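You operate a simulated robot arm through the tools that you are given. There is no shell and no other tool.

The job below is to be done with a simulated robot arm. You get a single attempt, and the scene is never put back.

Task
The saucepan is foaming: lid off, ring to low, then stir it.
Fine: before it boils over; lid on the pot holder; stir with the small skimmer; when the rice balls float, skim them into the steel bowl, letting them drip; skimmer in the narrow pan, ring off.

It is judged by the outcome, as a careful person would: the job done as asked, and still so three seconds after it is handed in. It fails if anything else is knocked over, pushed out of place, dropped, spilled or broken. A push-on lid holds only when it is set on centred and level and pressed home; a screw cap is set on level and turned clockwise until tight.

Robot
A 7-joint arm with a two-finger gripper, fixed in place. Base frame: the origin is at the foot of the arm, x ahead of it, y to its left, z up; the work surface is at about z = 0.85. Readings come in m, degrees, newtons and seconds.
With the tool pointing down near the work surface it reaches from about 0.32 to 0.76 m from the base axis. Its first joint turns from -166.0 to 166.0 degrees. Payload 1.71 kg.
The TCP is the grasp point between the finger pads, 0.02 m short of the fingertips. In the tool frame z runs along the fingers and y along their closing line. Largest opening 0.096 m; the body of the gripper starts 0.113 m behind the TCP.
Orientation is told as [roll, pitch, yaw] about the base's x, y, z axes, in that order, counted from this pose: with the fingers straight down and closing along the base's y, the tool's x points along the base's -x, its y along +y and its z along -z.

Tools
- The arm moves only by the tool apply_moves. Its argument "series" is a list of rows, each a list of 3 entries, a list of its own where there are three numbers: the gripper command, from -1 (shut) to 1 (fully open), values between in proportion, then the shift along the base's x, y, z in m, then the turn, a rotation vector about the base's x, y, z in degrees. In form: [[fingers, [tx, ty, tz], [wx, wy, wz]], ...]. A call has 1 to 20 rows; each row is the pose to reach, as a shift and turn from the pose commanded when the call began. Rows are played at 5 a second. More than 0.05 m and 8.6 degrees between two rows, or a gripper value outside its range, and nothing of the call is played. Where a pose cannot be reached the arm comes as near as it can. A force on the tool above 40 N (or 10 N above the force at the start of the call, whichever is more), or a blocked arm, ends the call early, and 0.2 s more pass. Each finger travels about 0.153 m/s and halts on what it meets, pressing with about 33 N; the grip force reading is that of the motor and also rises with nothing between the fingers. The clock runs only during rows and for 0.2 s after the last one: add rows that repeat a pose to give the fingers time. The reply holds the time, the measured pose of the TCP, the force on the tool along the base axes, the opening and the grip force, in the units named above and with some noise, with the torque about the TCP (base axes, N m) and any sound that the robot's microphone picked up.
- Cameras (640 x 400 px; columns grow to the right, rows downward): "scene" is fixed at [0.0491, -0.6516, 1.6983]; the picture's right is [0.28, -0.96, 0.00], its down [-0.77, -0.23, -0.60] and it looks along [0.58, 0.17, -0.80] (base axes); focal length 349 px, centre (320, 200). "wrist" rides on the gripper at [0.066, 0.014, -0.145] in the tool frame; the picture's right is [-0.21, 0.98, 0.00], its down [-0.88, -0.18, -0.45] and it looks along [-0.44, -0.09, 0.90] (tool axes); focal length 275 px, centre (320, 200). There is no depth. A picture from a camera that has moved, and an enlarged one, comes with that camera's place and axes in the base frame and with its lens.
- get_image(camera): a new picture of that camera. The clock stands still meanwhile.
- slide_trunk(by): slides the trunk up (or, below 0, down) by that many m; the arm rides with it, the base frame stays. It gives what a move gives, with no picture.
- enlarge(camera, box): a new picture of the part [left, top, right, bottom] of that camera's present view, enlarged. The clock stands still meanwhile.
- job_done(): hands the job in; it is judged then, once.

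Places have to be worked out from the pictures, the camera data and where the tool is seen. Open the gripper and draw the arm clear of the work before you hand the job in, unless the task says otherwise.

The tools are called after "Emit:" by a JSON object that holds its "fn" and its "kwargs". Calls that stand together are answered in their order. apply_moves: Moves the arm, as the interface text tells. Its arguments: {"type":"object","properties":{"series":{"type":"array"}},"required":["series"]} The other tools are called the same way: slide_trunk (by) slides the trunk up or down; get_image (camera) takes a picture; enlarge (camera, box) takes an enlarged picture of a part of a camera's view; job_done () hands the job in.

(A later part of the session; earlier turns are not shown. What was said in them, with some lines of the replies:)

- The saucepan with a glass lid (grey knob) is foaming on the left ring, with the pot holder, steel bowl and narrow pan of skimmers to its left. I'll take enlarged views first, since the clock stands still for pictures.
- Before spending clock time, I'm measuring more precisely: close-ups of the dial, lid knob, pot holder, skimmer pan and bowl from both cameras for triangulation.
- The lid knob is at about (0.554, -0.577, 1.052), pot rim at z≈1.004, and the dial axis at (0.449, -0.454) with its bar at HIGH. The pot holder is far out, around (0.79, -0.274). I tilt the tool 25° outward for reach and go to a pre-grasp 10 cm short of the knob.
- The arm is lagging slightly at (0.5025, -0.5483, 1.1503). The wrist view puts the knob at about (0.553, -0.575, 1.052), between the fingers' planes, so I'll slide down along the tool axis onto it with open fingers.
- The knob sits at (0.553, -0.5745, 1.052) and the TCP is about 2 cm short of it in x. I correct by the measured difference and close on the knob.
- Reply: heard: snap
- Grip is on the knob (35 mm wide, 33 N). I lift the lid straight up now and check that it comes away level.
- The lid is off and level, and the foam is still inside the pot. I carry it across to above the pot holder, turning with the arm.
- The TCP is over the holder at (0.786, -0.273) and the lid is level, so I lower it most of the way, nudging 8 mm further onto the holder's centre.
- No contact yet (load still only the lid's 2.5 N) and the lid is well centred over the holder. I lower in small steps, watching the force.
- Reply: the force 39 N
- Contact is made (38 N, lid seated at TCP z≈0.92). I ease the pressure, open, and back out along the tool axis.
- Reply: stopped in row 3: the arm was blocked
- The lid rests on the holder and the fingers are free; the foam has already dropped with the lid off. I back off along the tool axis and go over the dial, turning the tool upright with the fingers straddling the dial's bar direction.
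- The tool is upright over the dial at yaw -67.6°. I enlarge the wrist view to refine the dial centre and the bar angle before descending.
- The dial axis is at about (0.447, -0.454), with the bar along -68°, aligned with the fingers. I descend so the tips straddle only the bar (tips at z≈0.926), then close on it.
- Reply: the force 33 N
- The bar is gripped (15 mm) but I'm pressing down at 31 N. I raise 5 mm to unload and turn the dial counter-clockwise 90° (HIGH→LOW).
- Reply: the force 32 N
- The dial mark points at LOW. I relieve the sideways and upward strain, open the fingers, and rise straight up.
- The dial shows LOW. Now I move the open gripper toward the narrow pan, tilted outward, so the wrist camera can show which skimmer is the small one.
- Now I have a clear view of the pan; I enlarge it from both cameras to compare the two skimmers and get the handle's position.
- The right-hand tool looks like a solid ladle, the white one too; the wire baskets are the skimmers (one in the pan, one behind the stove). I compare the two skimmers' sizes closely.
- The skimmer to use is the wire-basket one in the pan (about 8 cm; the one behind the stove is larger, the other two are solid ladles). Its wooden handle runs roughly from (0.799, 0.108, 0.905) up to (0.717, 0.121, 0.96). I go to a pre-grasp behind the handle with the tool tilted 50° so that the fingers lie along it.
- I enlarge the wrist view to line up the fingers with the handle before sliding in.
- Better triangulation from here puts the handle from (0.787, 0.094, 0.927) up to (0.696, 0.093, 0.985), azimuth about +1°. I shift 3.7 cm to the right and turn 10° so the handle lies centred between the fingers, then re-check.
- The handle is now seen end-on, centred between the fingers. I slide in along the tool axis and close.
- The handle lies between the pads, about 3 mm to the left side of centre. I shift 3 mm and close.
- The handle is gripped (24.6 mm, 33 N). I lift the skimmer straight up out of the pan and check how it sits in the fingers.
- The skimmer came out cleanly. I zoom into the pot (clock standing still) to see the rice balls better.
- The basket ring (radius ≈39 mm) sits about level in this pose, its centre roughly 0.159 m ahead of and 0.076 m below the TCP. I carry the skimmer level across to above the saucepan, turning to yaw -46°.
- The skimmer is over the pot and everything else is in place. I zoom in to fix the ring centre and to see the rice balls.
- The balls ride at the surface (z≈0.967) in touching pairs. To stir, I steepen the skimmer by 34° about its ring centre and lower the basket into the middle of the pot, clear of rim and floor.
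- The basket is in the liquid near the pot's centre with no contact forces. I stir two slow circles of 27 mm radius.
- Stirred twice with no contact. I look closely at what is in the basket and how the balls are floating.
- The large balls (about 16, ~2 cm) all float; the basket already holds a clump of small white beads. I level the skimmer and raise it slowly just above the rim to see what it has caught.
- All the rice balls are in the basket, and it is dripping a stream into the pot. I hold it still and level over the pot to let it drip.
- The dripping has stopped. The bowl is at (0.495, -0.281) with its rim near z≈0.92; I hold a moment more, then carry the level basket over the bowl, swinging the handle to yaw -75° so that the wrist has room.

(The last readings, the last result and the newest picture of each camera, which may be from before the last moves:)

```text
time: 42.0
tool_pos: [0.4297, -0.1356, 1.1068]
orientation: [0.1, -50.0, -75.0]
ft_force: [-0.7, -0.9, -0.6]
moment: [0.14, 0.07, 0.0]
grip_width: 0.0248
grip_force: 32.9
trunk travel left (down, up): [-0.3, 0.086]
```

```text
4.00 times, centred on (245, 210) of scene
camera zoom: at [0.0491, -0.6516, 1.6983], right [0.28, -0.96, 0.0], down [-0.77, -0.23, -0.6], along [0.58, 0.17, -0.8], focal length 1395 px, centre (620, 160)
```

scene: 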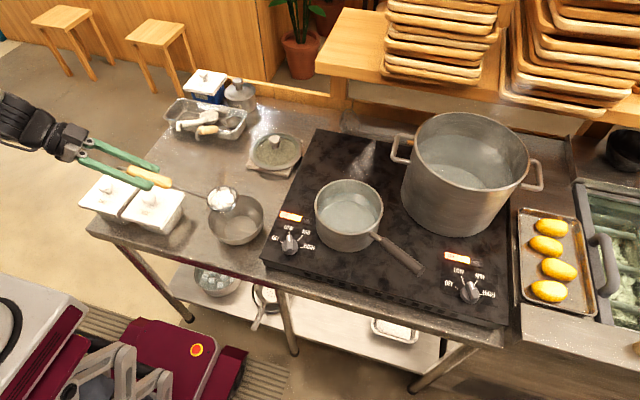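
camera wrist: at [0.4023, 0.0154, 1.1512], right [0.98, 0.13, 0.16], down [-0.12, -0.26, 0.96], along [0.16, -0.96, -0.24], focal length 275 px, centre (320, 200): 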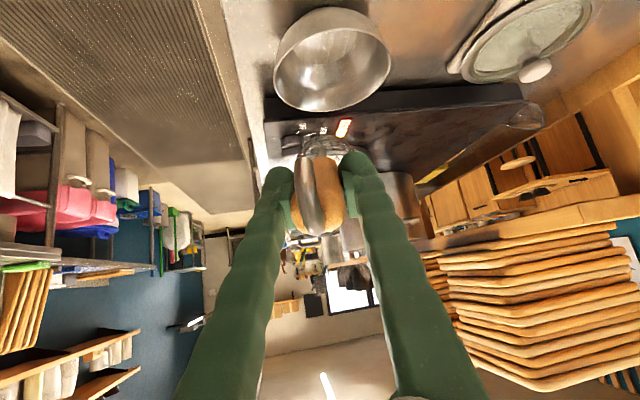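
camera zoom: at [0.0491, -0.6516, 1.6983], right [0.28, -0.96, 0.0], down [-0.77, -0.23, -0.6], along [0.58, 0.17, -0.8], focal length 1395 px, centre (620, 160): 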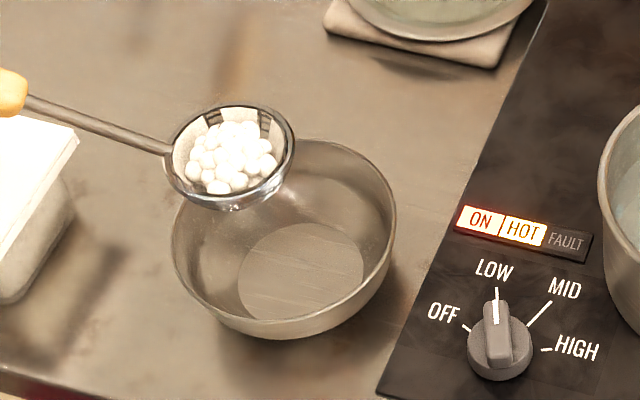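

The basket is level over the bowl. Now I lower it 5 cm and start rolling about the tool axis (toward the outside), keeping the ring centred over the bowl; first half to 67°.

Emit:
{"fn": "apply_moves", "kwargs": {"series": [[-1, [0.001, -0.001, -0.025], [0, 0, 0]], [-1, [0.002, -0.001, -0.05], [0, 0, 0]], [-1, [-0.0037, -0.0029, -0.0497], [-1.667, 6.216, 5.401]], [-1, [-0.0092, -0.0052, -0.0487], [-3.333, 12.432, 10.802]], [-1, [-0.0143, -0.0079, -0.047], [-5.0, 18.648, 16.204]], [-1, [-0.0188, -0.0112, -0.0448], [-6.666, 24.864, 21.605]], [-1, [-0.0227, -0.0146, -0.0419], [-8.333, 31.08, 27.006]], [-1, [-0.026, -0.0184, -0.0386], [-9.999, 37.296, 32.407]], [-1, [-0.0286, -0.0224, -0.0349], [-11.666, 43.512, 37.808]], [-1, [-0.0303, -0.0264, -0.0308], [-13.332, 49.728, 43.21]]]}}

Emit:
{"fn": "enlarge", "kwargs": {"camera": "scene", "box": [190, 160, 300, 260]}}

Emit:
{"fn": "get_image", "kwargs": {"camera": "scene"}}

```text
time: 44.2
tool_pos: [0.3996, -0.1618, 1.0775]
orientation: [-47.6, -17.1, 0.0]
ft_force: [0.9, 0.9, -1.2]
moment: [0.07, 0.03, -0.01]
grip_width: 0.0245
grip_force: 33.7
trunk travel left (down, up): [-0.3, 0.086]
```

```text
4.00 times, centred on (245, 210) of scene
camera zoom: at [0.0491, -0.6516, 1.6983], right [0.28, -0.96, 0.0], down [-0.77, -0.23, -0.6], along [0.58, 0.17, -0.8], focal length 1395 px, centre (620, 160)
```

zoom: 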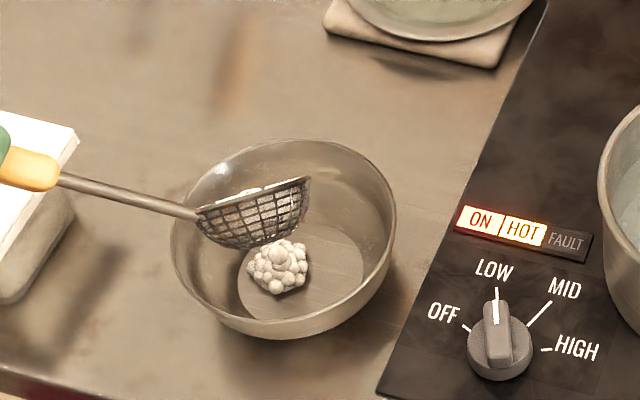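

```text
taken
```

scene: 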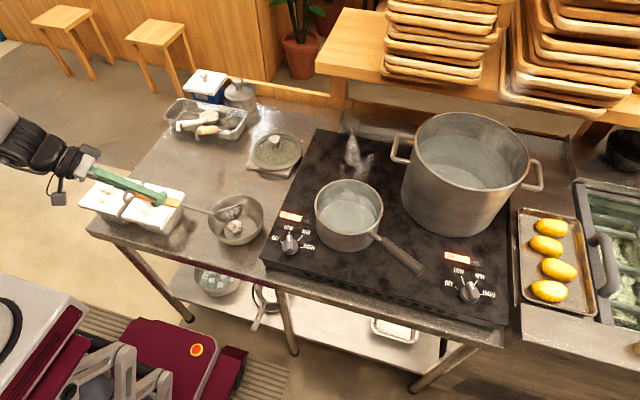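

The balls are landing in the bowl. I keep rolling to about 134° to empty the basket fully, then pause.

Emit:
{"fn": "apply_moves", "kwargs": {"series": [[-1, [-0.001, -0.004, 0.0044], [-1.667, 6.216, 5.401]], [-1, [-0.001, -0.008, 0.0089], [-3.333, 12.432, 10.802]], [-1, [-0.0002, -0.0117, 0.0135], [-5.0, 18.648, 16.204]], [-1, [0.0015, -0.0152, 0.0181], [-6.666, 24.864, 21.605]], [-1, [0.004, -0.0184, 0.0225], [-8.333, 31.08, 27.006]], [-1, [0.0072, -0.0213, 0.0268], [-9.999, 37.296, 32.407]], [-1, [0.0111, -0.0236, 0.0307], [-11.666, 43.512, 37.808]], [-1, [0.0156, -0.0255, 0.0342], [-13.332, 49.728, 43.21]], [-1, [0.0156, -0.0255, 0.0342], [-13.332, 49.728, 43.21]], [-1, [0.0156, -0.0255, 0.0342], [-13.332, 49.728, 43.21]], [-1, [0.0156, -0.0255, 0.0342], [-13.332, 49.728, 43.21]], [-1, [0.0156, -0.0255, 0.0342], [-13.332, 49.728, 43.21]]]}}

Emit:
{"fn": "enlarge", "kwargs": {"camera": "scene", "box": [190, 160, 300, 260]}}

Emit:
{"fn": "enlarge", "kwargs": {"camera": "scene", "box": [315, 165, 400, 245]}}

Emit:
{"fn": "get_image", "kwargs": {"camera": "wrist"}}

```text
time: 46.8
tool_pos: [0.4153, -0.1867, 1.11]
orientation: [-40.2, 32.5, 47.3]
ft_force: [-0.7, -0.2, -0.9]
moment: [0.03, 0.03, -0.02]
grip_width: 0.0246
grip_force: 32.6
trunk travel left (down, up): [-0.3, 0.086]
```

```text
4.00 times, centred on (245, 210) of scene
camera zoom: at [0.0491, -0.6516, 1.6983], right [0.28, -0.96, 0.0], down [-0.77, -0.23, -0.6], along [0.58, 0.17, -0.8], focal length 1395 px, centre (620, 160)
```

zoom: 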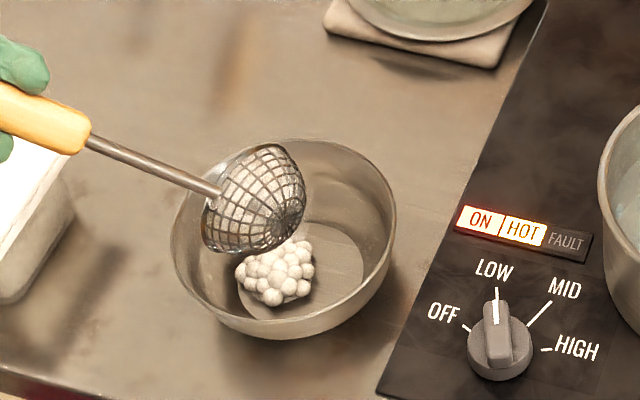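

```text
5.00 times, centred on (358, 205) of scene
camera zoom: at [0.0491, -0.6516, 1.6983], right [0.28, -0.96, 0.0], down [-0.77, -0.23, -0.6], along [0.58, 0.17, -0.8], focal length 1744 px, centre (132, 175)
```

zoom: 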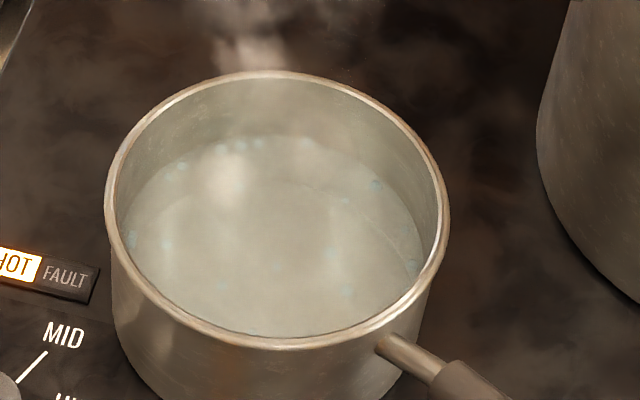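

```text
taken
camera wrist: at [0.3375, -0.1177, 1.2327], right [-0.66, 0.39, -0.64], down [0.56, 0.82, -0.08], along [0.5, -0.42, -0.76], focal length 275 px, centre (320, 200)
```

wrist: 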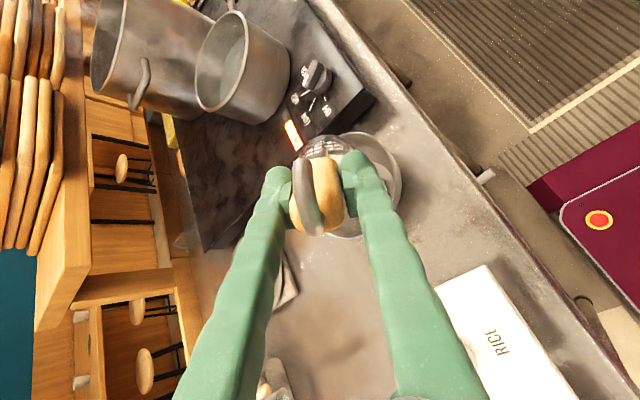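

I check whether anything remains in the basket.

Emit:
{"fn": "enlarge", "kwargs": {"camera": "scene", "box": [235, 185, 280, 240]}}

Emit:
{"fn": "enlarge", "kwargs": {"camera": "wrist", "box": [270, 110, 420, 250]}}

```text
7.27 times, centred on (258, 212) of scene
camera zoom: at [0.0491, -0.6516, 1.6983], right [0.28, -0.96, 0.0], down [-0.77, -0.23, -0.6], along [0.58, 0.17, -0.8], focal length 2536 px, centre (774, 109)
```

zoom: 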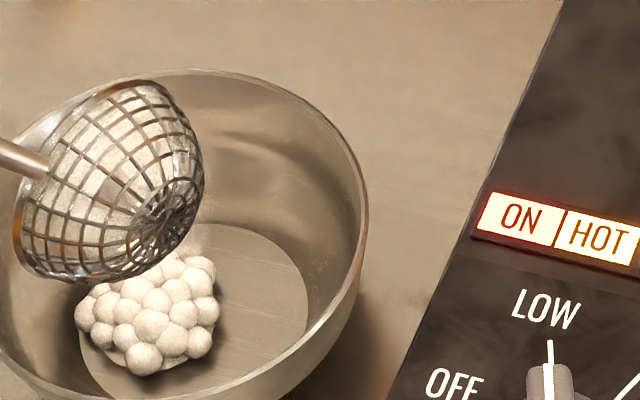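

```text
2.86 times, centred on (345, 180) of wrist
camera zoom: at [0.3375, -0.1177, 1.2327], right [-0.66, 0.39, -0.64], down [0.56, 0.82, -0.08], along [0.5, -0.42, -0.76], focal length 786 px, centre (249, 257)
```

zoom: 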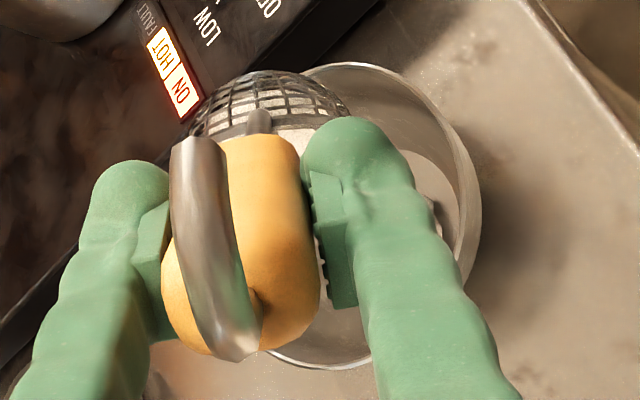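

The inside still looks pale through the mesh, so I tip the opening further down by flattening the handle 20°, keeping the ring over the bowl, and wait a moment.

Emit:
{"fn": "apply_moves", "kwargs": {"series": [[-1, [-0.0033, 0.0124, -0.0156], [-6.44, -1.73, 0]], [-1, [-0.0067, 0.0249, -0.0311], [-12.88, -3.45, 0]], [-1, [-0.01, 0.0373, -0.0467], [-19.32, -5.18, 0]], [-1, [-0.01, 0.0373, -0.0467], [-19.32, -5.18, 0]], [-1, [-0.01, 0.0373, -0.0467], [-19.32, -5.18, 0]], [-1, [-0.01, 0.0373, -0.0467], [-19.32, -5.18, 0]]]}}

Emit:
{"fn": "enlarge", "kwargs": {"camera": "scene", "box": [225, 180, 285, 250]}}

Emit:
{"fn": "get_image", "kwargs": {"camera": "scene"}}

```text
time: 48.2
tool_pos: [0.404, -0.15, 1.064]
orientation: [-62.7, 41.1, 33.6]
ft_force: [-0.2, -0.4, -0.2]
moment: [0.07, 0.01, 0.02]
grip_width: 0.0248
grip_force: 33.0
trunk travel left (down, up): [-0.3, 0.086]
```

```text
5.71 times, centred on (255, 215) of scene
camera zoom: at [0.0491, -0.6516, 1.6983], right [0.28, -0.96, 0.0], down [-0.77, -0.23, -0.6], along [0.58, 0.17, -0.8], focal length 1993 px, centre (691, 114)
```

zoom: 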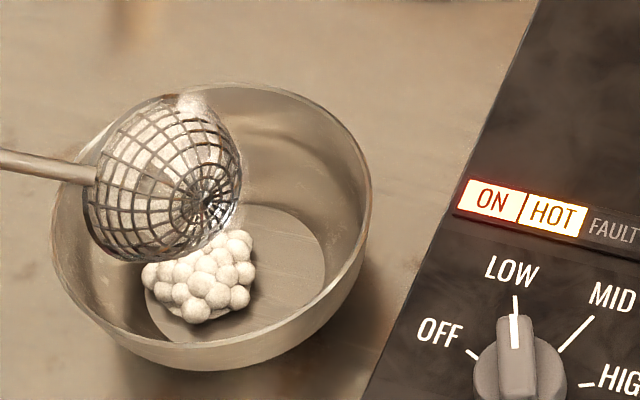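

```text
taken
```

scene: 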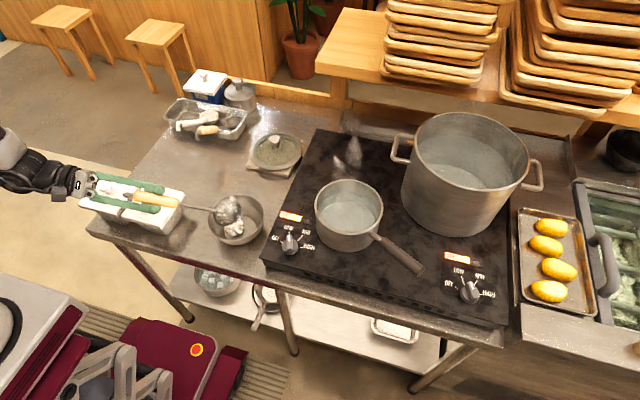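

A bit of white still shows at the ring's lip. I hold this tipped pose two more seconds and compare.

Emit:
{"fn": "apply_moves", "kwargs": {"series": [[-1, [0, 0, 0], [0, 0, 0]], [-1, [0, 0, 0], [0, 0, 0]], [-1, [0, 0, 0], [0, 0, 0]], [-1, [0, 0, 0], [0, 0, 0]], [-1, [0, 0, 0], [0, 0, 0]], [-1, [0, 0, 0], [0, 0, 0]], [-1, [0, 0, 0], [0, 0, 0]], [-1, [0, 0, 0], [0, 0, 0]], [-1, [0, 0, 0], [0, 0, 0]]]}}

Emit:
{"fn": "enlarge", "kwargs": {"camera": "scene", "box": [235, 185, 275, 240]}}

Emit:
{"fn": "enlarge", "kwargs": {"camera": "wrist", "box": [270, 90, 420, 230]}}

```text
time: 50.2
tool_pos: [0.4032, -0.1509, 1.0641]
orientation: [-62.8, 41.1, 33.6]
ft_force: [-0.2, -0.2, -0.7]
moment: [0.07, 0.01, 0.03]
grip_width: 0.0247
grip_force: 33.4
trunk travel left (down, up): [-0.3, 0.086]
```

```text
7.27 times, centred on (255, 212) of scene
camera zoom: at [0.0491, -0.6516, 1.6983], right [0.28, -0.96, 0.0], down [-0.77, -0.23, -0.6], along [0.58, 0.17, -0.8], focal length 2536 px, centre (793, 109)
```

zoom: 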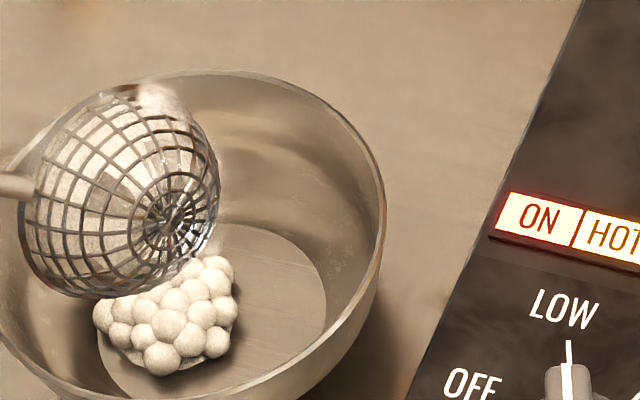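

```text
2.86 times, centred on (345, 160) of wrist
camera zoom: at [0.3162, -0.0459, 1.1482], right [-0.59, 0.14, -0.79], down [0.58, 0.76, -0.3], along [0.56, -0.64, -0.53], focal length 786 px, centre (249, 314)
```

zoom: 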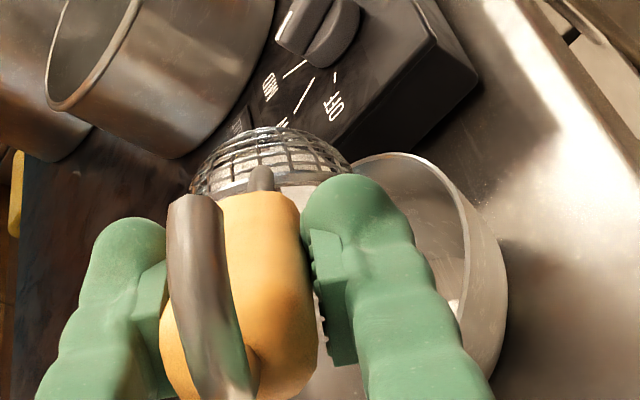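

The white wisp is only steam from the balls. I un-tip: first reverse the flattening.

Emit:
{"fn": "apply_moves", "kwargs": {"series": [[-1, [0.0033, -0.0124, 0.0206], [6.44, 1.73, 0]], [-1, [0.0067, -0.0249, 0.0411], [12.88, 3.45, 0]], [-1, [0.01, -0.0373, 0.0617], [19.32, 5.18, 0]]]}}

```text
time: 51.0
tool_pos: [0.4125, -0.1868, 1.1263]
orientation: [-40.2, 32.2, 47.3]
ft_force: [-0.3, -0.4, -0.6]
moment: [0.07, 0.0, 0.01]
grip_width: 0.0245
grip_force: 33.0
trunk travel left (down, up): [-0.3, 0.086]
```

Now I roll the skimmer back upright over the bowl, staying above the rim, so I can see into the basket.

Emit:
{"fn": "apply_moves", "kwargs": {"series": [[-1, [-0.0045, 0.0019, -0.0035], [1.667, -6.216, -5.401]], [-1, [-0.0084, 0.0042, -0.0074], [3.333, -12.432, -10.802]], [-1, [-0.0116, 0.0071, -0.0117], [5.0, -18.648, -16.204]], [-1, [-0.0141, 0.0103, -0.0161], [6.666, -24.864, -21.605]], [-1, [-0.0158, 0.0138, -0.0207], [8.333, -31.08, -27.006]], [-1, [-0.0166, 0.0175, -0.0253], [9.999, -37.296, -32.407]], [-1, [-0.0166, 0.0215, -0.0298], [11.666, -43.512, -37.808]], [-1, [-0.0156, 0.0255, -0.0342], [13.332, -49.728, -43.21]], [-1, [-0.0139, 0.0295, -0.0383], [14.999, -55.944, -48.611]], [-1, [-0.0113, 0.0335, -0.042], [16.665, -62.16, -54.012]], [-1, [-0.008, 0.0373, -0.0453], [18.332, -68.376, -59.413]], [-1, [-0.0041, 0.0407, -0.0482], [19.998, -74.592, -64.814]], [-1, [0.0004, 0.044, -0.0504], [21.665, -80.808, -70.216]], [-1, [0.0055, 0.0467, -0.0521], [23.331, -87.024, -75.617]], [-1, [0.011, 0.049, -0.0531], [24.998, -93.24, -81.018]], [-1, [0.0167, 0.0509, -0.0534], [26.664, -99.456, -86.419]]]}}

Emit:
{"fn": "enlarge", "kwargs": {"camera": "scene", "box": [225, 180, 285, 250]}}

Emit:
{"fn": "get_image", "kwargs": {"camera": "scene"}}

```text
time: 54.4
tool_pos: [0.4325, -0.1364, 1.0734]
orientation: [0.3, -50.0, -75.2]
ft_force: [0.0, -0.1, -0.4]
moment: [0.07, 0.02, 0.0]
grip_width: 0.0249
grip_force: 33.0
trunk travel left (down, up): [-0.3, 0.086]
```

```text
5.71 times, centred on (255, 215) of scene
camera zoom: at [0.0491, -0.6516, 1.6983], right [0.28, -0.96, 0.0], down [-0.77, -0.23, -0.6], along [0.58, 0.17, -0.8], focal length 1993 px, centre (691, 114)
```

zoom: 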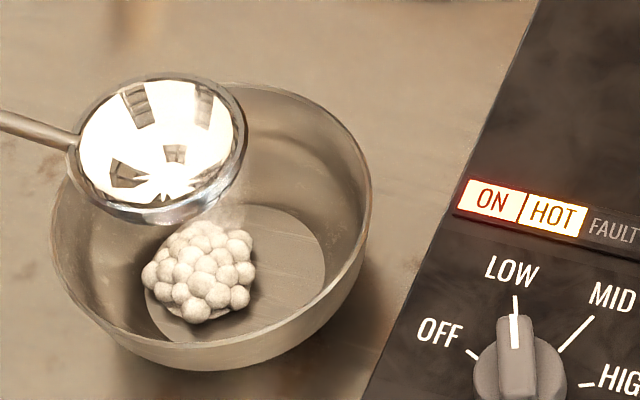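

```text
taken
```

scene: 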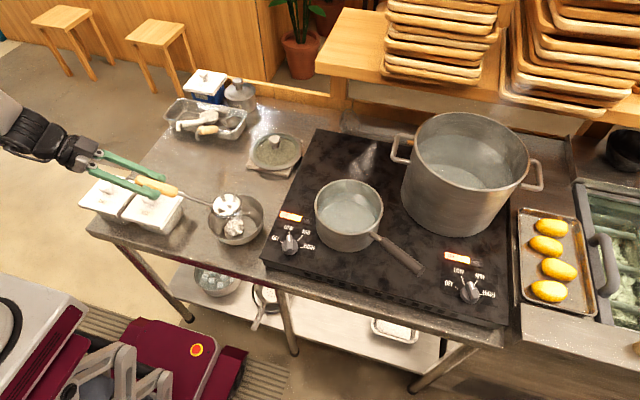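

The balls are in the bowl; the basket shows only a bright smooth film. I enlarge to be sure that it is empty.

Emit:
{"fn": "enlarge", "kwargs": {"camera": "scene", "box": [230, 188, 272, 222]}}

Emit:
{"fn": "enlarge", "kwargs": {"camera": "scene", "box": [325, 175, 385, 240]}}

Emit:
{"fn": "enlarge", "kwargs": {"camera": "wrist", "box": [240, 60, 420, 200]}}

```text
11.76 times, centred on (251, 205) of scene
camera zoom: at [0.0491, -0.6516, 1.6983], right [0.28, -0.96, 0.0], down [-0.77, -0.23, -0.6], along [0.58, 0.17, -0.8], focal length 4103 px, centre (1132, 141)
```

zoom: 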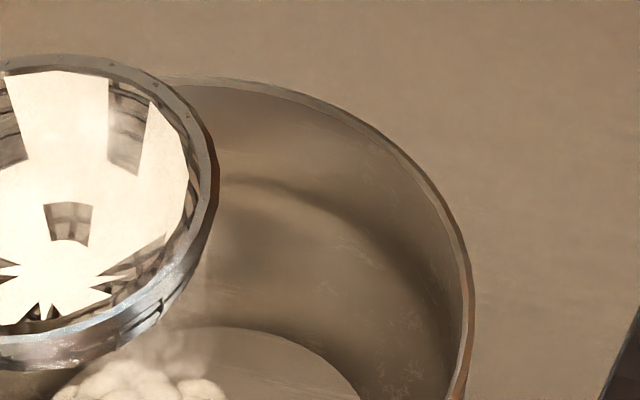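

```text
6.15 times, centred on (355, 208) of scene
camera zoom: at [0.0491, -0.6516, 1.6983], right [0.28, -0.96, 0.0], down [-0.77, -0.23, -0.6], along [0.58, 0.17, -0.8], focal length 2146 px, centre (105, 154)
```

zoom: 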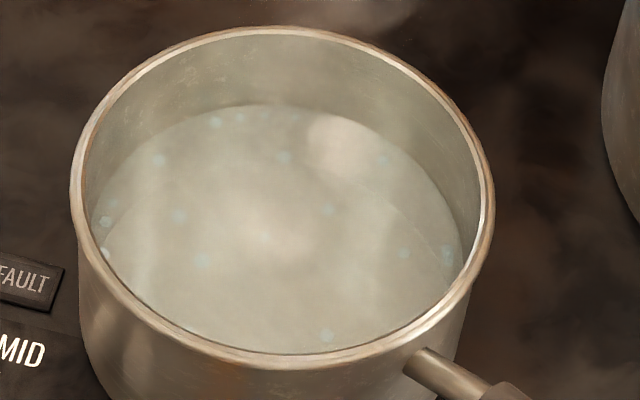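

```text
2.86 times, centred on (330, 130) of wrist
camera zoom: at [0.4047, 0.0145, 1.1163], right [0.98, 0.13, 0.16], down [-0.12, -0.26, 0.96], along [0.16, -0.96, -0.24], focal length 786 px, centre (291, 400)
```

zoom: 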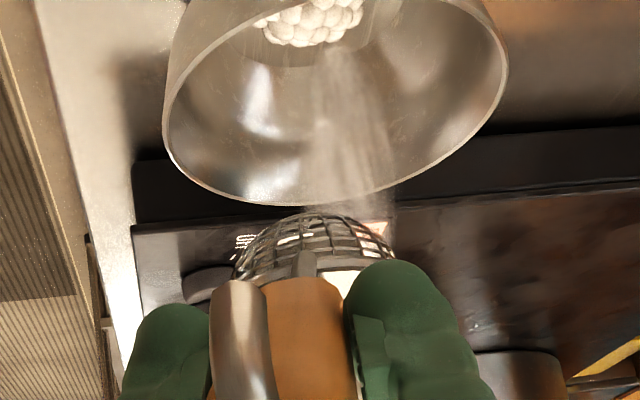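

The basket is empty (just a starchy film) and the pot has no balls left. I raise the skimmer and carry it back toward its place over the narrow pan, turning to the original yaw.

Emit:
{"fn": "apply_moves", "kwargs": {"series": [[-1, [0, 0, 0.03], [0, 0, 0]], [-1, [0.004, 0.004, 0.06], [0, 0, 2]], [-1, [0.0276, 0.0214, 0.062], [0, 0, 6.9]], [-1, [0.0552, 0.0427, 0.062], [0, 0, 13.8]], [-1, [0.0828, 0.0641, 0.062], [0, 0, 20.8]], [-1, [0.1104, 0.0854, 0.062], [0, 0, 27.7]], [-1, [0.138, 0.1068, 0.062], [0, 0, 34.6]], [-1, [0.1655, 0.1281, 0.062], [0, 0, 41.5]], [-1, [0.1931, 0.1495, 0.062], [0, 0, 48.4]], [-1, [0.2207, 0.1708, 0.062], [0, 0, 55.3]], [-1, [0.2483, 0.1922, 0.062], [0, 0, 62.3]], [-1, [0.2759, 0.2135, 0.062], [0, 0, 69.2]], [-1, [0.3035, 0.2349, 0.062], [0, 0, 76.1]], [-1, [0.3035, 0.2349, 0.045], [0, 0, 76.1]]]}}

Emit:
{"fn": "enlarge", "kwargs": {"camera": "scene", "box": [110, 40, 250, 140]}}

Emit:
{"fn": "enlarge", "kwargs": {"camera": "wrist", "box": [220, 40, 420, 200]}}

Emit:
{"fn": "get_image", "kwargs": {"camera": "scene"}}

```text
time: 57.4
tool_pos: [0.7359, 0.0979, 1.1188]
orientation: [0.1, -49.9, 1.2]
ft_force: [-0.5, 0.6, -1.1]
moment: [0.0, 0.05, 0.0]
grip_width: 0.0246
grip_force: 32.7
trunk travel left (down, up): [-0.3, 0.086]
```

```text
4.00 times, centred on (180, 90) of scene
camera zoom: at [0.0491, -0.6516, 1.6983], right [0.28, -0.96, 0.0], down [-0.77, -0.23, -0.6], along [0.58, 0.17, -0.8], focal length 1395 px, centre (880, 640)
```

zoom: 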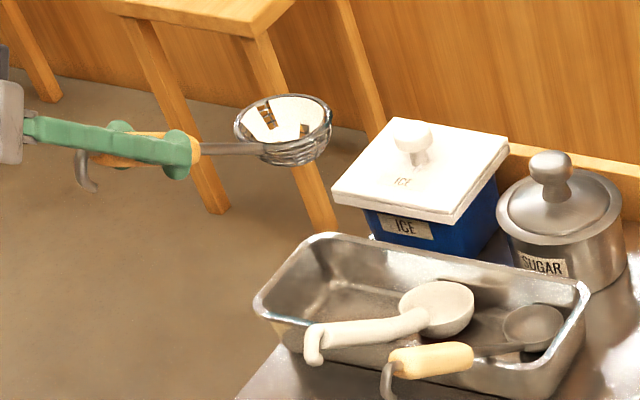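

```text
2.50 times, centred on (320, 120) of wrist
camera zoom: at [0.582, 0.1081, 1.1625], right [0.11, 0.98, 0.16], down [0.23, -0.18, 0.96], along [0.97, -0.07, -0.24], focal length 688 px, centre (320, 400)
```

zoom: 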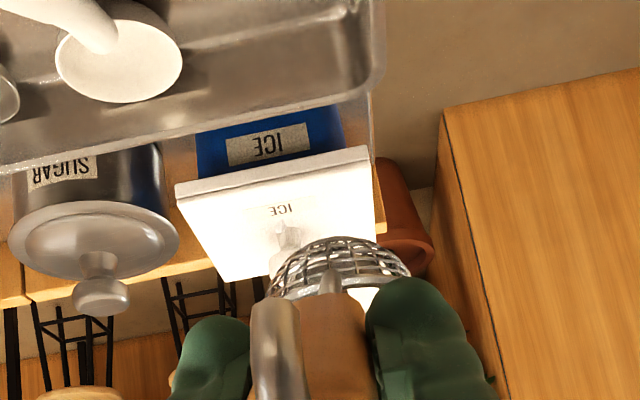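

```text
taken
```

scene: 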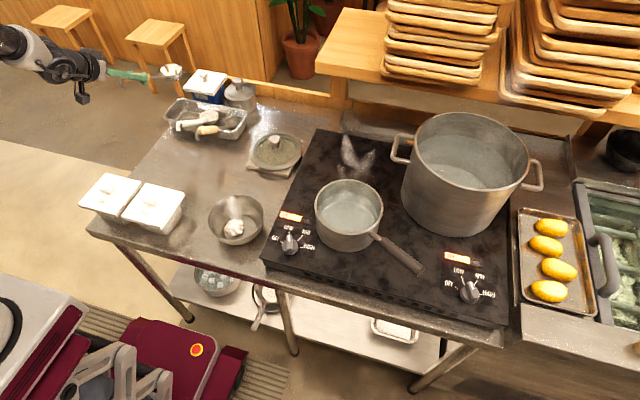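

The skimmer is back above its original spot, pose matching the pick-up. I lower it toward its rest height, slowing at the end.

Emit:
{"fn": "apply_moves", "kwargs": {"series": [[-1, [0, -0.0005, -0.04], [0, 0, 0]], [-1, [0, -0.001, -0.08], [0, 0, 0]], [-1, [0, -0.001, -0.11], [0, 0, 0]], [-1, [0, -0.001, -0.13], [0, 0, 0]], [-1, [0, -0.001, -0.142], [0, 0, 0]], [-1, [0, -0.001, -0.15], [0, 0, 0]]]}}

Emit:
{"fn": "enlarge", "kwargs": {"camera": "scene", "box": [110, 85, 220, 150]}}

Emit:
{"fn": "enlarge", "kwargs": {"camera": "wrist", "box": [210, 90, 430, 240]}}

```text
time: 58.8
tool_pos: [0.7338, 0.0974, 0.9652]
orientation: [0.1, -50.0, 1.2]
ft_force: [-0.8, -0.2, 0.0]
moment: [0.0, 0.22, 0.0]
grip_width: 0.0246
grip_force: 33.1
trunk travel left (down, up): [-0.3, 0.086]
```

```text
5.82 times, centred on (165, 118) of scene
camera zoom: at [0.0491, -0.6516, 1.6983], right [0.28, -0.96, 0.0], down [-0.77, -0.23, -0.6], along [0.58, 0.17, -0.8], focal length 2029 px, centre (1222, 680)
```

zoom: 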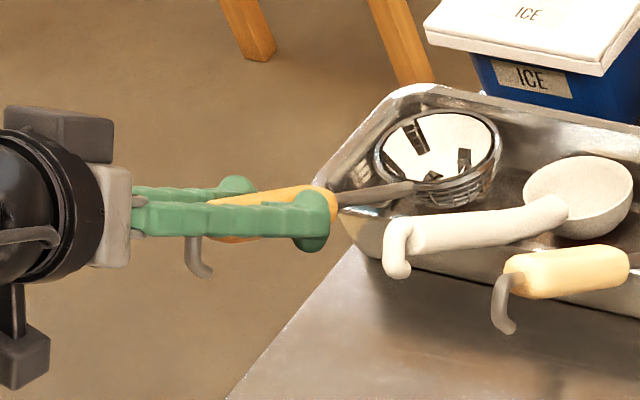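

```text
2.67 times, centred on (320, 165) of wrist
camera zoom: at [0.5808, 0.1078, 1.0097], right [0.11, 0.98, 0.16], down [0.23, -0.18, 0.96], along [0.97, -0.07, -0.24], focal length 734 px, centre (320, 293)
```

zoom: 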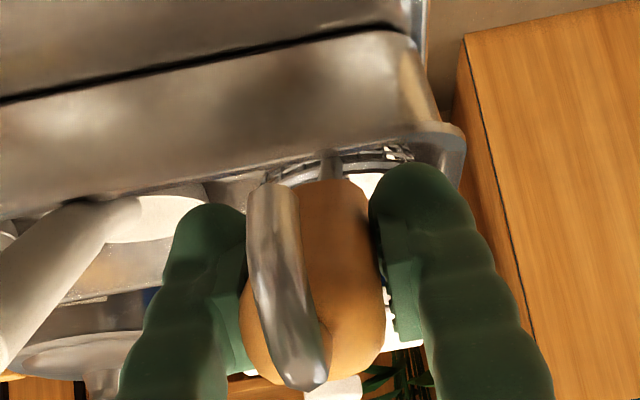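

The basket touches down in the pan in its old position (weight is off the gripper). I lower 2 mm more, open the fingers gently, and back out along the tool axis.

Emit:
{"fn": "apply_moves", "kwargs": {"series": [[-1, [0, 0, -0.002], [0, 0, 0]], [-0.3, [0, 0, -0.002], [0, 0, 0]], [0.1, [0, 0, -0.002], [0, 0, 0]], [0.4, [0, 0, -0.002], [0, 0, 0]], [0.4, [0, 0, -0.002], [0, 0, 0]]]}}

Emit:
{"fn": "enlarge", "kwargs": {"camera": "scene", "box": [110, 85, 220, 150]}}

Emit:
{"fn": "enlarge", "kwargs": {"camera": "wrist", "box": [210, 90, 430, 240]}}

```text
time: 60.0
tool_pos: [0.7354, 0.0969, 0.9651]
orientation: [0.2, -50.0, 0.9]
ft_force: [-0.7, 0.2, -0.1]
moment: [-0.03, 0.01, -0.02]
grip_width: 0.0671
grip_force: 0.1
trunk travel left (down, up): [-0.3, 0.086]
```

```text
5.82 times, centred on (165, 118) of scene
camera zoom: at [0.0491, -0.6516, 1.6983], right [0.28, -0.96, 0.0], down [-0.77, -0.23, -0.6], along [0.58, 0.17, -0.8], focal length 2029 px, centre (1222, 680)
```

zoom: 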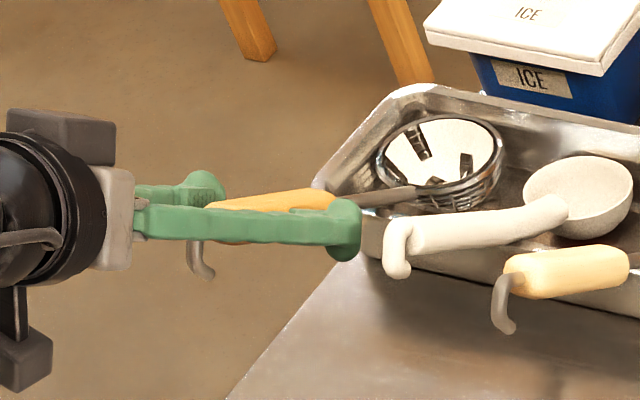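

```text
2.67 times, centred on (320, 165) of wrist
camera zoom: at [0.5809, 0.1074, 1.0082], right [0.11, 0.98, 0.16], down [0.23, -0.18, 0.96], along [0.97, -0.07, -0.24], focal length 734 px, centre (320, 293)
```

zoom: 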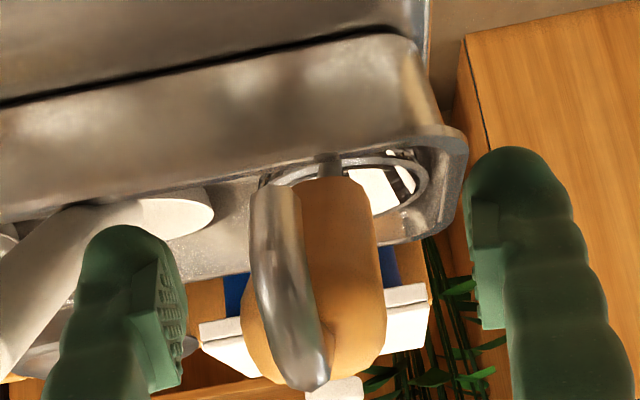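

The skimmer rests in the pan, released. I back out along the tool axis and travel over to the dial, turning the tool upright at yaw 22.5° to match the bar at LOW.

Emit:
{"fn": "apply_moves", "kwargs": {"series": [[0.4, [-0.0306, -0.0005, 0.0257], [0, 0, 0]], [0.4, [-0.0612, -0.001, 0.0514], [0, 0, 0]], [0.4, [-0.092, -0.0015, 0.077], [0, 0, 0]], [0.4, [-0.1071, -0.0437, 0.09], [-0.78, 3.79, 1.55]], [0.4, [-0.1222, -0.0859, 0.1], [-1.57, 7.58, 3.11]], [0.3, [-0.1372, -0.1281, 0.11], [-2.35, 11.37, 4.66]], [0.2, [-0.1523, -0.1703, 0.115], [-3.14, 15.15, 6.22]], [0.2, [-0.1674, -0.2125, 0.115], [-3.92, 18.94, 7.77]], [0.2, [-0.1825, -0.2547, 0.115], [-4.71, 22.73, 9.32]], [0.2, [-0.1975, -0.2968, 0.115], [-5.49, 26.52, 10.88]], [0.2, [-0.2126, -0.339, 0.115], [-6.28, 30.31, 12.43]], [0.2, [-0.2277, -0.3812, 0.115], [-7.06, 34.1, 13.98]], [0.2, [-0.2428, -0.4234, 0.115], [-7.85, 37.88, 15.54]], [0.2, [-0.2578, -0.4656, 0.11], [-8.63, 41.67, 17.09]], [0.2, [-0.2729, -0.5078, 0.1], [-9.42, 45.46, 18.65]], [0.2, [-0.288, -0.55, 0.085], [-10.2, 49.25, 20.2]], [0.2, [-0.288, -0.55, 0.075], [-10.2, 49.25, 20.2]]]}}

Emit:
{"fn": "get_image", "kwargs": {"camera": "wrist"}}

Emit:
{"fn": "enlarge", "kwargs": {"camera": "wrist", "box": [260, 90, 380, 220]}}

Emit:
{"fn": "get_image", "kwargs": {"camera": "scene"}}

```text
time: 63.6
tool_pos: [0.4473, -0.4501, 1.0423]
orientation: [0.3, 0.1, 22.6]
ft_force: [1.1, -0.4, 0.9]
moment: [-0.01, -0.03, 0.0]
grip_width: 0.0577
grip_force: 0.1
trunk travel left (down, up): [-0.3, 0.086]
```

```text
taken
camera wrist: at [0.3814, -0.4653, 1.1875], right [-0.19, 0.98, 0.01], down [0.88, 0.16, 0.44], along [0.43, 0.09, -0.9], focal length 275 px, centre (320, 200)
```

wrist: 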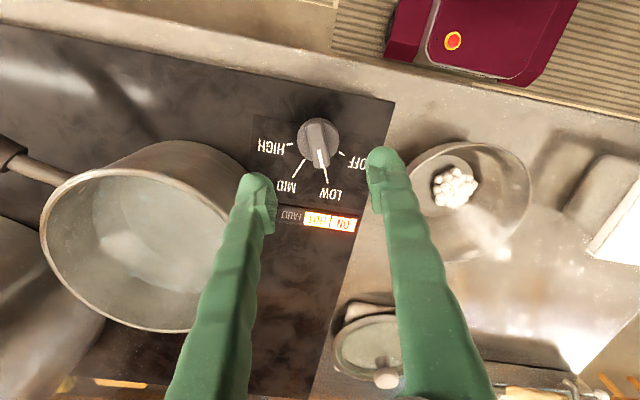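

```text
3.08 times, centred on (320, 155) of wrist
camera zoom: at [0.3814, -0.4653, 1.1875], right [-0.19, 0.98, 0.01], down [0.88, 0.16, 0.44], along [0.43, 0.09, -0.9], focal length 847 px, centre (320, 338)
```

zoom: 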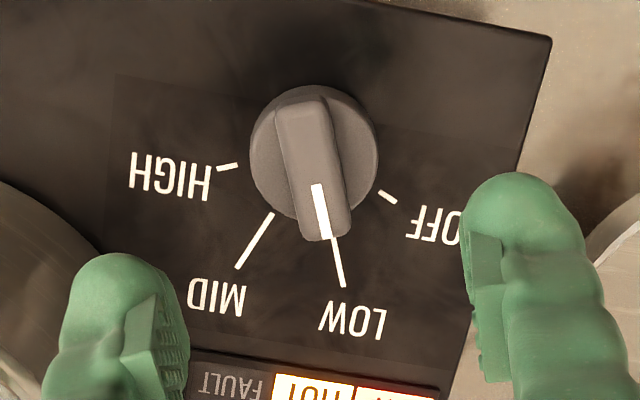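

```text
taken
```

scene: 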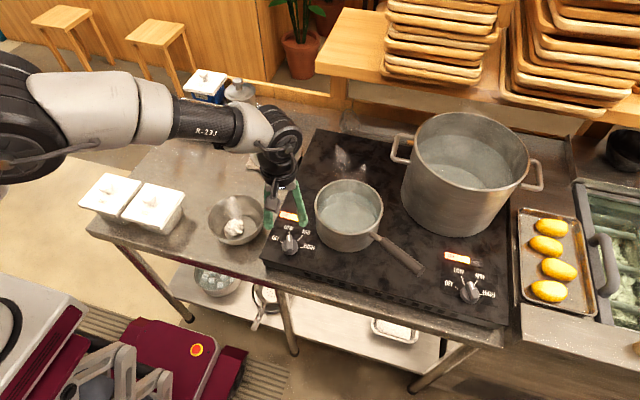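

The dial bar is centred under the fingers at (0.446, -0.455), matching the tool's yaw. I lower around the bar and close on it.

Emit:
{"fn": "apply_moves", "kwargs": {"series": [[0.2, [0, -0.003, -0.045], [0, 0, 0]], [0.2, [0, -0.003, -0.08], [0, 0, 0]], [0.2, [0, -0.003, -0.09], [0, 0, 0]], [-1, [0, -0.003, -0.09], [0, 0, 0]], [-1, [0, -0.003, -0.09], [0, 0, 0]]]}}

Emit:
{"fn": "enlarge", "kwargs": {"camera": "wrist", "box": [220, 80, 430, 250]}}

```text
time: 64.8
tool_pos: [0.446, -0.454, 0.9497]
orientation: [0.4, 0.2, 22.6]
ft_force: [-3.0, 10.8, -4.6]
moment: [0.16, -0.06, 0.02]
grip_width: 0.0153
grip_force: 34.9
trunk travel left (down, up): [-0.3, 0.086]
```

```text
2.35 times, centred on (325, 165) of wrist
camera zoom: at [0.38, -0.468, 1.0953], right [-0.19, 0.98, 0.01], down [0.88, 0.16, 0.44], along [0.43, 0.09, -0.9], focal length 648 px, centre (308, 282)
```

zoom: 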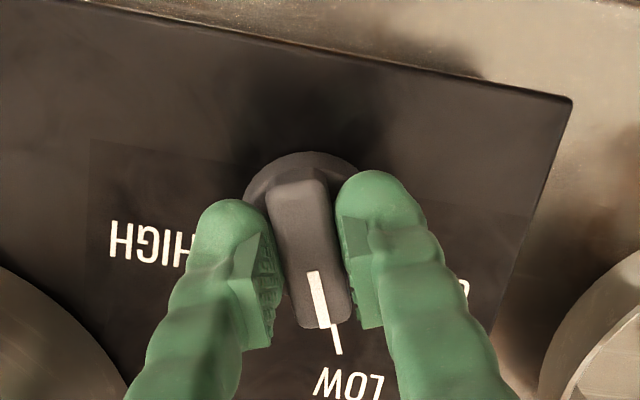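

The bar is gripped with little strain. I turn it a further 45° counter-clockwise to OFF.

Emit:
{"fn": "apply_moves", "kwargs": {"series": [[-1, [0, 0.001, 0], [0, 0, 7.5]], [-1, [0, 0.001, 0], [0, 0, 15]], [-1, [0, 0.001, 0], [0, 0, 22.5]], [-1, [0, 0.001, 0], [0, 0, 30]], [-1, [0, 0.001, 0], [0, 0, 37.5]], [-1, [0, 0.001, 0], [0, 0, 45]], [-1, [0, 0.001, 0], [0, 0, 46]], [-1, [0, 0.001, 0], [0, 0, 46]]]}}

Emit:
{"fn": "enlarge", "kwargs": {"camera": "wrist", "box": [220, 80, 430, 250]}}

Emit:
{"fn": "enlarge", "kwargs": {"camera": "scene", "box": [260, 190, 340, 265]}}

```text
time: 66.6
tool_pos: [0.4473, -0.456, 0.9493]
orientation: [0.6, 0.1, 68.6]
ft_force: [-1.9, 4.3, -21.5]
moment: [0.18, -0.08, -0.2]
grip_width: 0.0151
grip_force: 34.5
trunk travel left (down, up): [-0.3, 0.086]
```

```text
2.35 times, centred on (325, 165) of wrist
camera zoom: at [0.4107, -0.5123, 1.0954], right [-0.84, 0.55, 0.01], down [0.49, 0.75, 0.44], along [0.24, 0.37, -0.9], focal length 648 px, centre (308, 282)
```

zoom: 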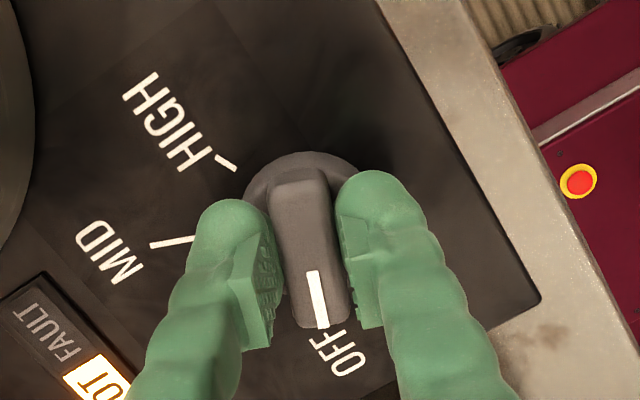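

```text
5.33 times, centred on (300, 228) of scene
camera zoom: at [0.0491, -0.6516, 1.6983], right [0.28, -0.96, 0.0], down [-0.77, -0.23, -0.6], along [0.58, 0.17, -0.8], focal length 1860 px, centre (427, 53)
```

zoom: 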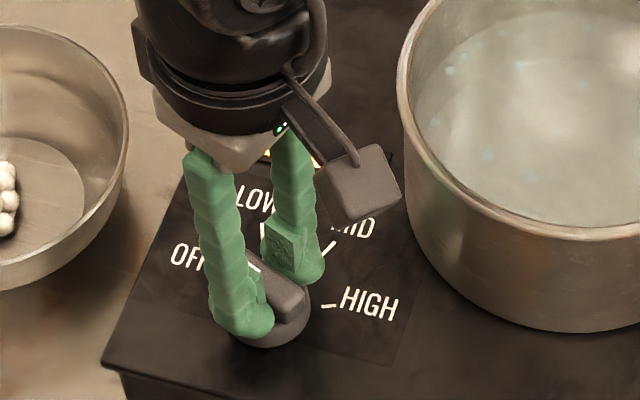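

The mark points at OFF. I ease the upward strain and open, then rise straight up and look.

Emit:
{"fn": "apply_moves", "kwargs": {"series": [[-1, [0, 0, -0.004], [0, 0, -1]], [0.2, [0, 0, -0.004], [0, 0, -1]], [0.2, [0, 0, -0.002], [0, 0, -1]], [0.2, [0, 0, 0.04], [0, 0, -1]], [0.2, [0, 0, 0.085], [0, 0, -1]], [0.2, [0, 0, 0.13], [0, 0, -1]]]}}

Emit:
{"fn": "enlarge", "kwargs": {"camera": "scene", "box": [260, 190, 340, 265]}}

Emit:
{"fn": "enlarge", "kwargs": {"camera": "wrist", "box": [220, 60, 430, 230]}}

```text
time: 68.0
tool_pos: [0.445, -0.4531, 1.0823]
orientation: [0.4, 0.0, 67.6]
ft_force: [0.4, 0.7, -0.1]
moment: [-0.03, -0.04, -0.02]
grip_width: 0.0579
grip_force: 0.0
trunk travel left (down, up): [-0.3, 0.086]
```

```text
5.33 times, centred on (300, 228) of scene
camera zoom: at [0.0491, -0.6516, 1.6983], right [0.28, -0.96, 0.0], down [-0.77, -0.23, -0.6], along [0.58, 0.17, -0.8], focal length 1860 px, centre (427, 53)
```

zoom: 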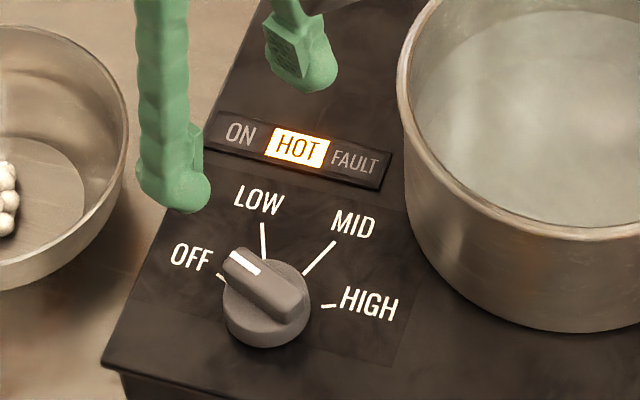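

```text
2.35 times, centred on (325, 145) of wrist
camera zoom: at [0.4086, -0.509, 1.2276], right [-0.83, 0.56, 0.01], down [0.51, 0.74, 0.44], along [0.25, 0.37, -0.9], focal length 648 px, centre (308, 329)
```

zoom: 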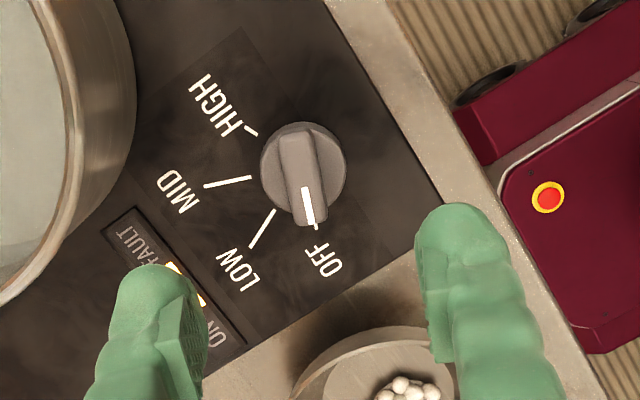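

The ON lamp is out and the dial sits at OFF (HOT is just residual heat). I open the gripper and draw the arm up and back, then inspect the whole scene.

Emit:
{"fn": "apply_moves", "kwargs": {"series": [[0.5, [-0.01, 0.01, 0.045], [0, 0, -7]], [1, [-0.02, 0.025, 0.09], [0, 0, -14]], [1, [-0.03, 0.05, 0.13], [0, 0, -21]], [1, [-0.04, 0.085, 0.16], [0, 0, -28]], [1, [-0.05, 0.125, 0.18], [0, 0, -35]], [1, [-0.06, 0.165, 0.19], [0, 0, -42]], [1, [-0.07, 0.2, 0.2], [0, 0, -45]]]}}

Emit:
{"fn": "get_image", "kwargs": {"camera": "scene"}}

Emit:
{"fn": "get_image", "kwargs": {"camera": "wrist"}}

Emit:
{"fn": "enlarge", "kwargs": {"camera": "scene", "box": [130, 80, 310, 190]}}

Emit:
{"fn": "enlarge", "kwargs": {"camera": "scene", "box": [195, 170, 395, 270]}}

```text
time: 69.6
tool_pos: [0.3766, -0.2522, 1.2819]
orientation: [0.3, 0.0, 22.5]
ft_force: [0.5, 0.0, 0.7]
moment: [-0.06, 0.0, 0.03]
grip_width: 0.096
grip_force: 0.1
trunk travel left (down, up): [-0.3, 0.086]
```

```text
taken
```

scene: 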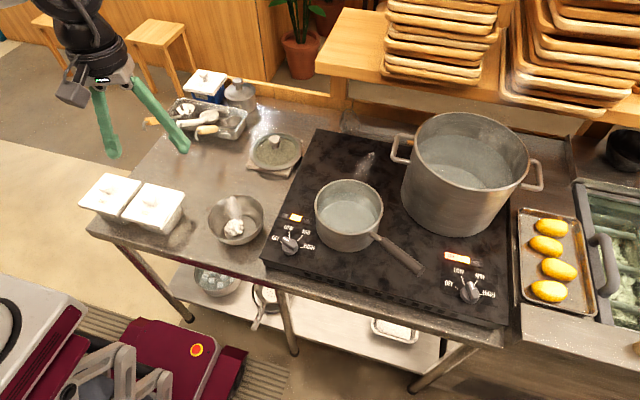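

```text
taken
camera wrist: at [0.3106, -0.2651, 1.4269], right [-0.18, 0.98, 0.0], down [0.88, 0.16, 0.44], along [0.44, 0.09, -0.9], focal length 275 px, centre (320, 200)
```

wrist: 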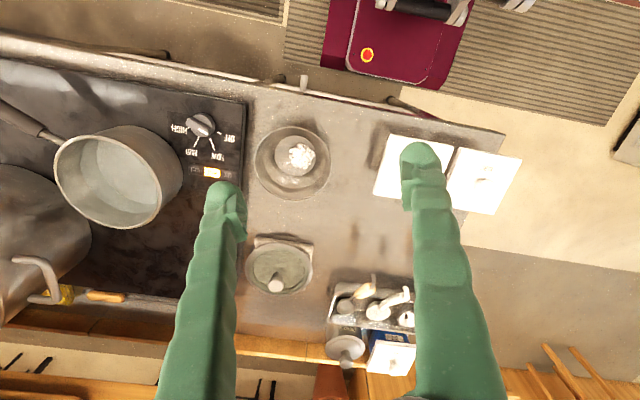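

```text
3.56 times, centred on (220, 135) of scene
camera zoom: at [0.0491, -0.6516, 1.6983], right [0.28, -0.96, 0.0], down [-0.77, -0.23, -0.6], along [0.58, 0.17, -0.8], focal length 1240 px, centre (676, 431)
```

zoom: 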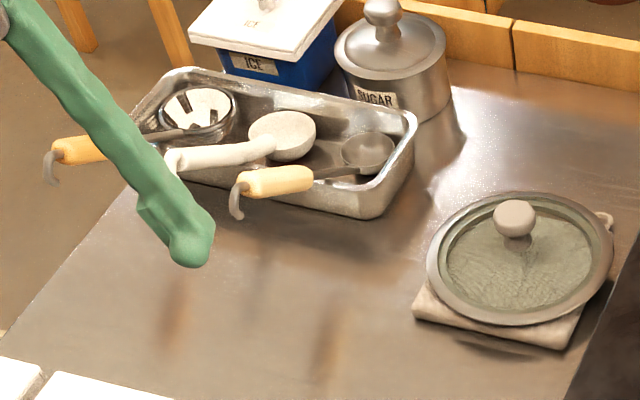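

```text
3.20 times, centred on (295, 220) of scene
camera zoom: at [0.0491, -0.6516, 1.6983], right [0.28, -0.96, 0.0], down [-0.77, -0.23, -0.6], along [0.58, 0.17, -0.8], focal length 1116 px, centre (400, 136)
```

zoom: 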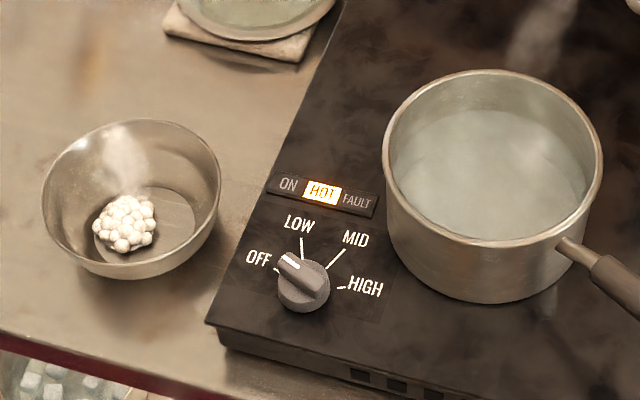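

Everything looks in place. One last close look at the skimmer's basket and the pot before handing in.

Emit:
{"fn": "enlarge", "kwargs": {"camera": "scene", "box": [165, 95, 205, 125]}}

Emit:
{"fn": "enlarge", "kwargs": {"camera": "scene", "box": [315, 175, 390, 245]}}

Emit:
{"fn": "enlarge", "kwargs": {"camera": "scene", "box": [200, 185, 275, 250]}}

```text
13.33 times, centred on (185, 110) of scene
camera zoom: at [0.0491, -0.6516, 1.6983], right [0.28, -0.96, 0.0], down [-0.77, -0.23, -0.6], along [0.58, 0.17, -0.8], focal length 4650 px, centre (2120, 1400)
```

zoom: 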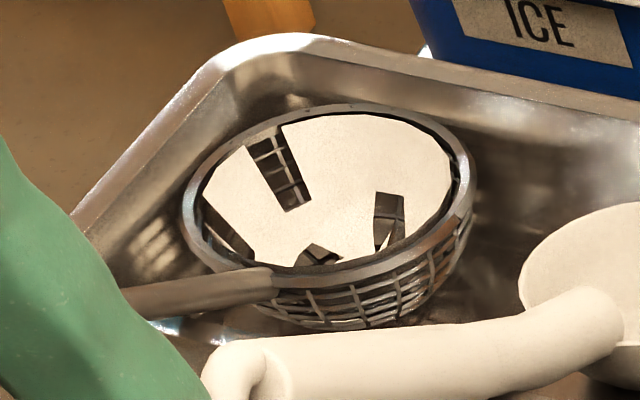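

```text
5.71 times, centred on (352, 210) of scene
camera zoom: at [0.0491, -0.6516, 1.6983], right [0.28, -0.96, 0.0], down [-0.77, -0.23, -0.6], along [0.58, 0.17, -0.8], focal length 1993 px, centre (134, 143)
```

zoom: 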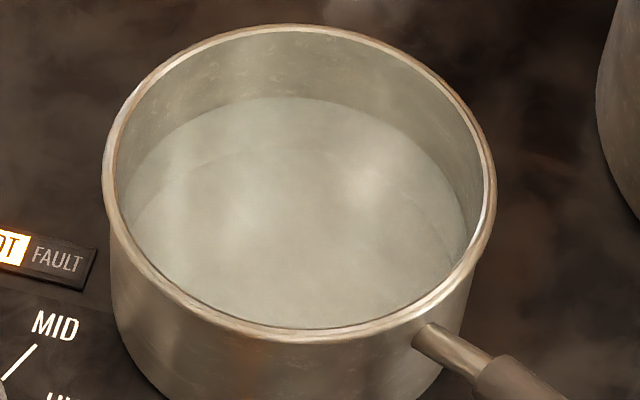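

```text
6.15 times, centred on (238, 218) of scene
camera zoom: at [0.0491, -0.6516, 1.6983], right [0.28, -0.96, 0.0], down [-0.77, -0.23, -0.6], along [0.58, 0.17, -0.8], focal length 2146 px, centre (828, 92)
```

zoom: 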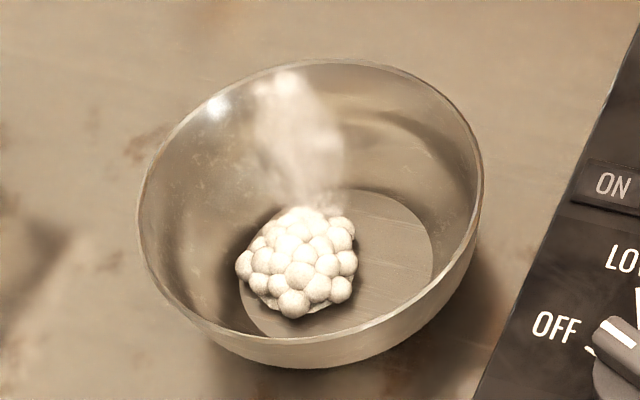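

The lid is on the pot holder and the saucepan is calm with no balls left in it. The rice balls are in the steel bowl. The small skimmer is back in the narrow pan with only a starchy film on it, and the dial is at OFF with the ON lamp out. The gripper is open and the arm is clear, so I hand the job in.

Emit:
{"fn": "job_done", "kwargs": {}}

```text
The job is handed in.
```

The saucepan didn't boil over, and every step you asked for is done. It was handed in at about 70 seconds, and I haven't seen the judge's result.

- **Lid:** it came off first and is resting level on the pot holder.
- **Ring:** I turned it to low before stirring and switched it off at the end. The ON lamp is out; HOT is still lit because the ring hasn't cooled.
- **Stirring:** I made two slow circles with the small wire skimmer from the narrow pan. The balls were already floating by then.
- **Rice balls:** one scoop lifted them all. They dripped over the pot for about four seconds until the stream stopped, then went into the steel bowl. I could see none left in the pot.
- **Skimmer:** it is back in its place in the narrow pan, with only a starchy film on the basket.

In the last pictures nothing else looked moved, spilled or knocked over.
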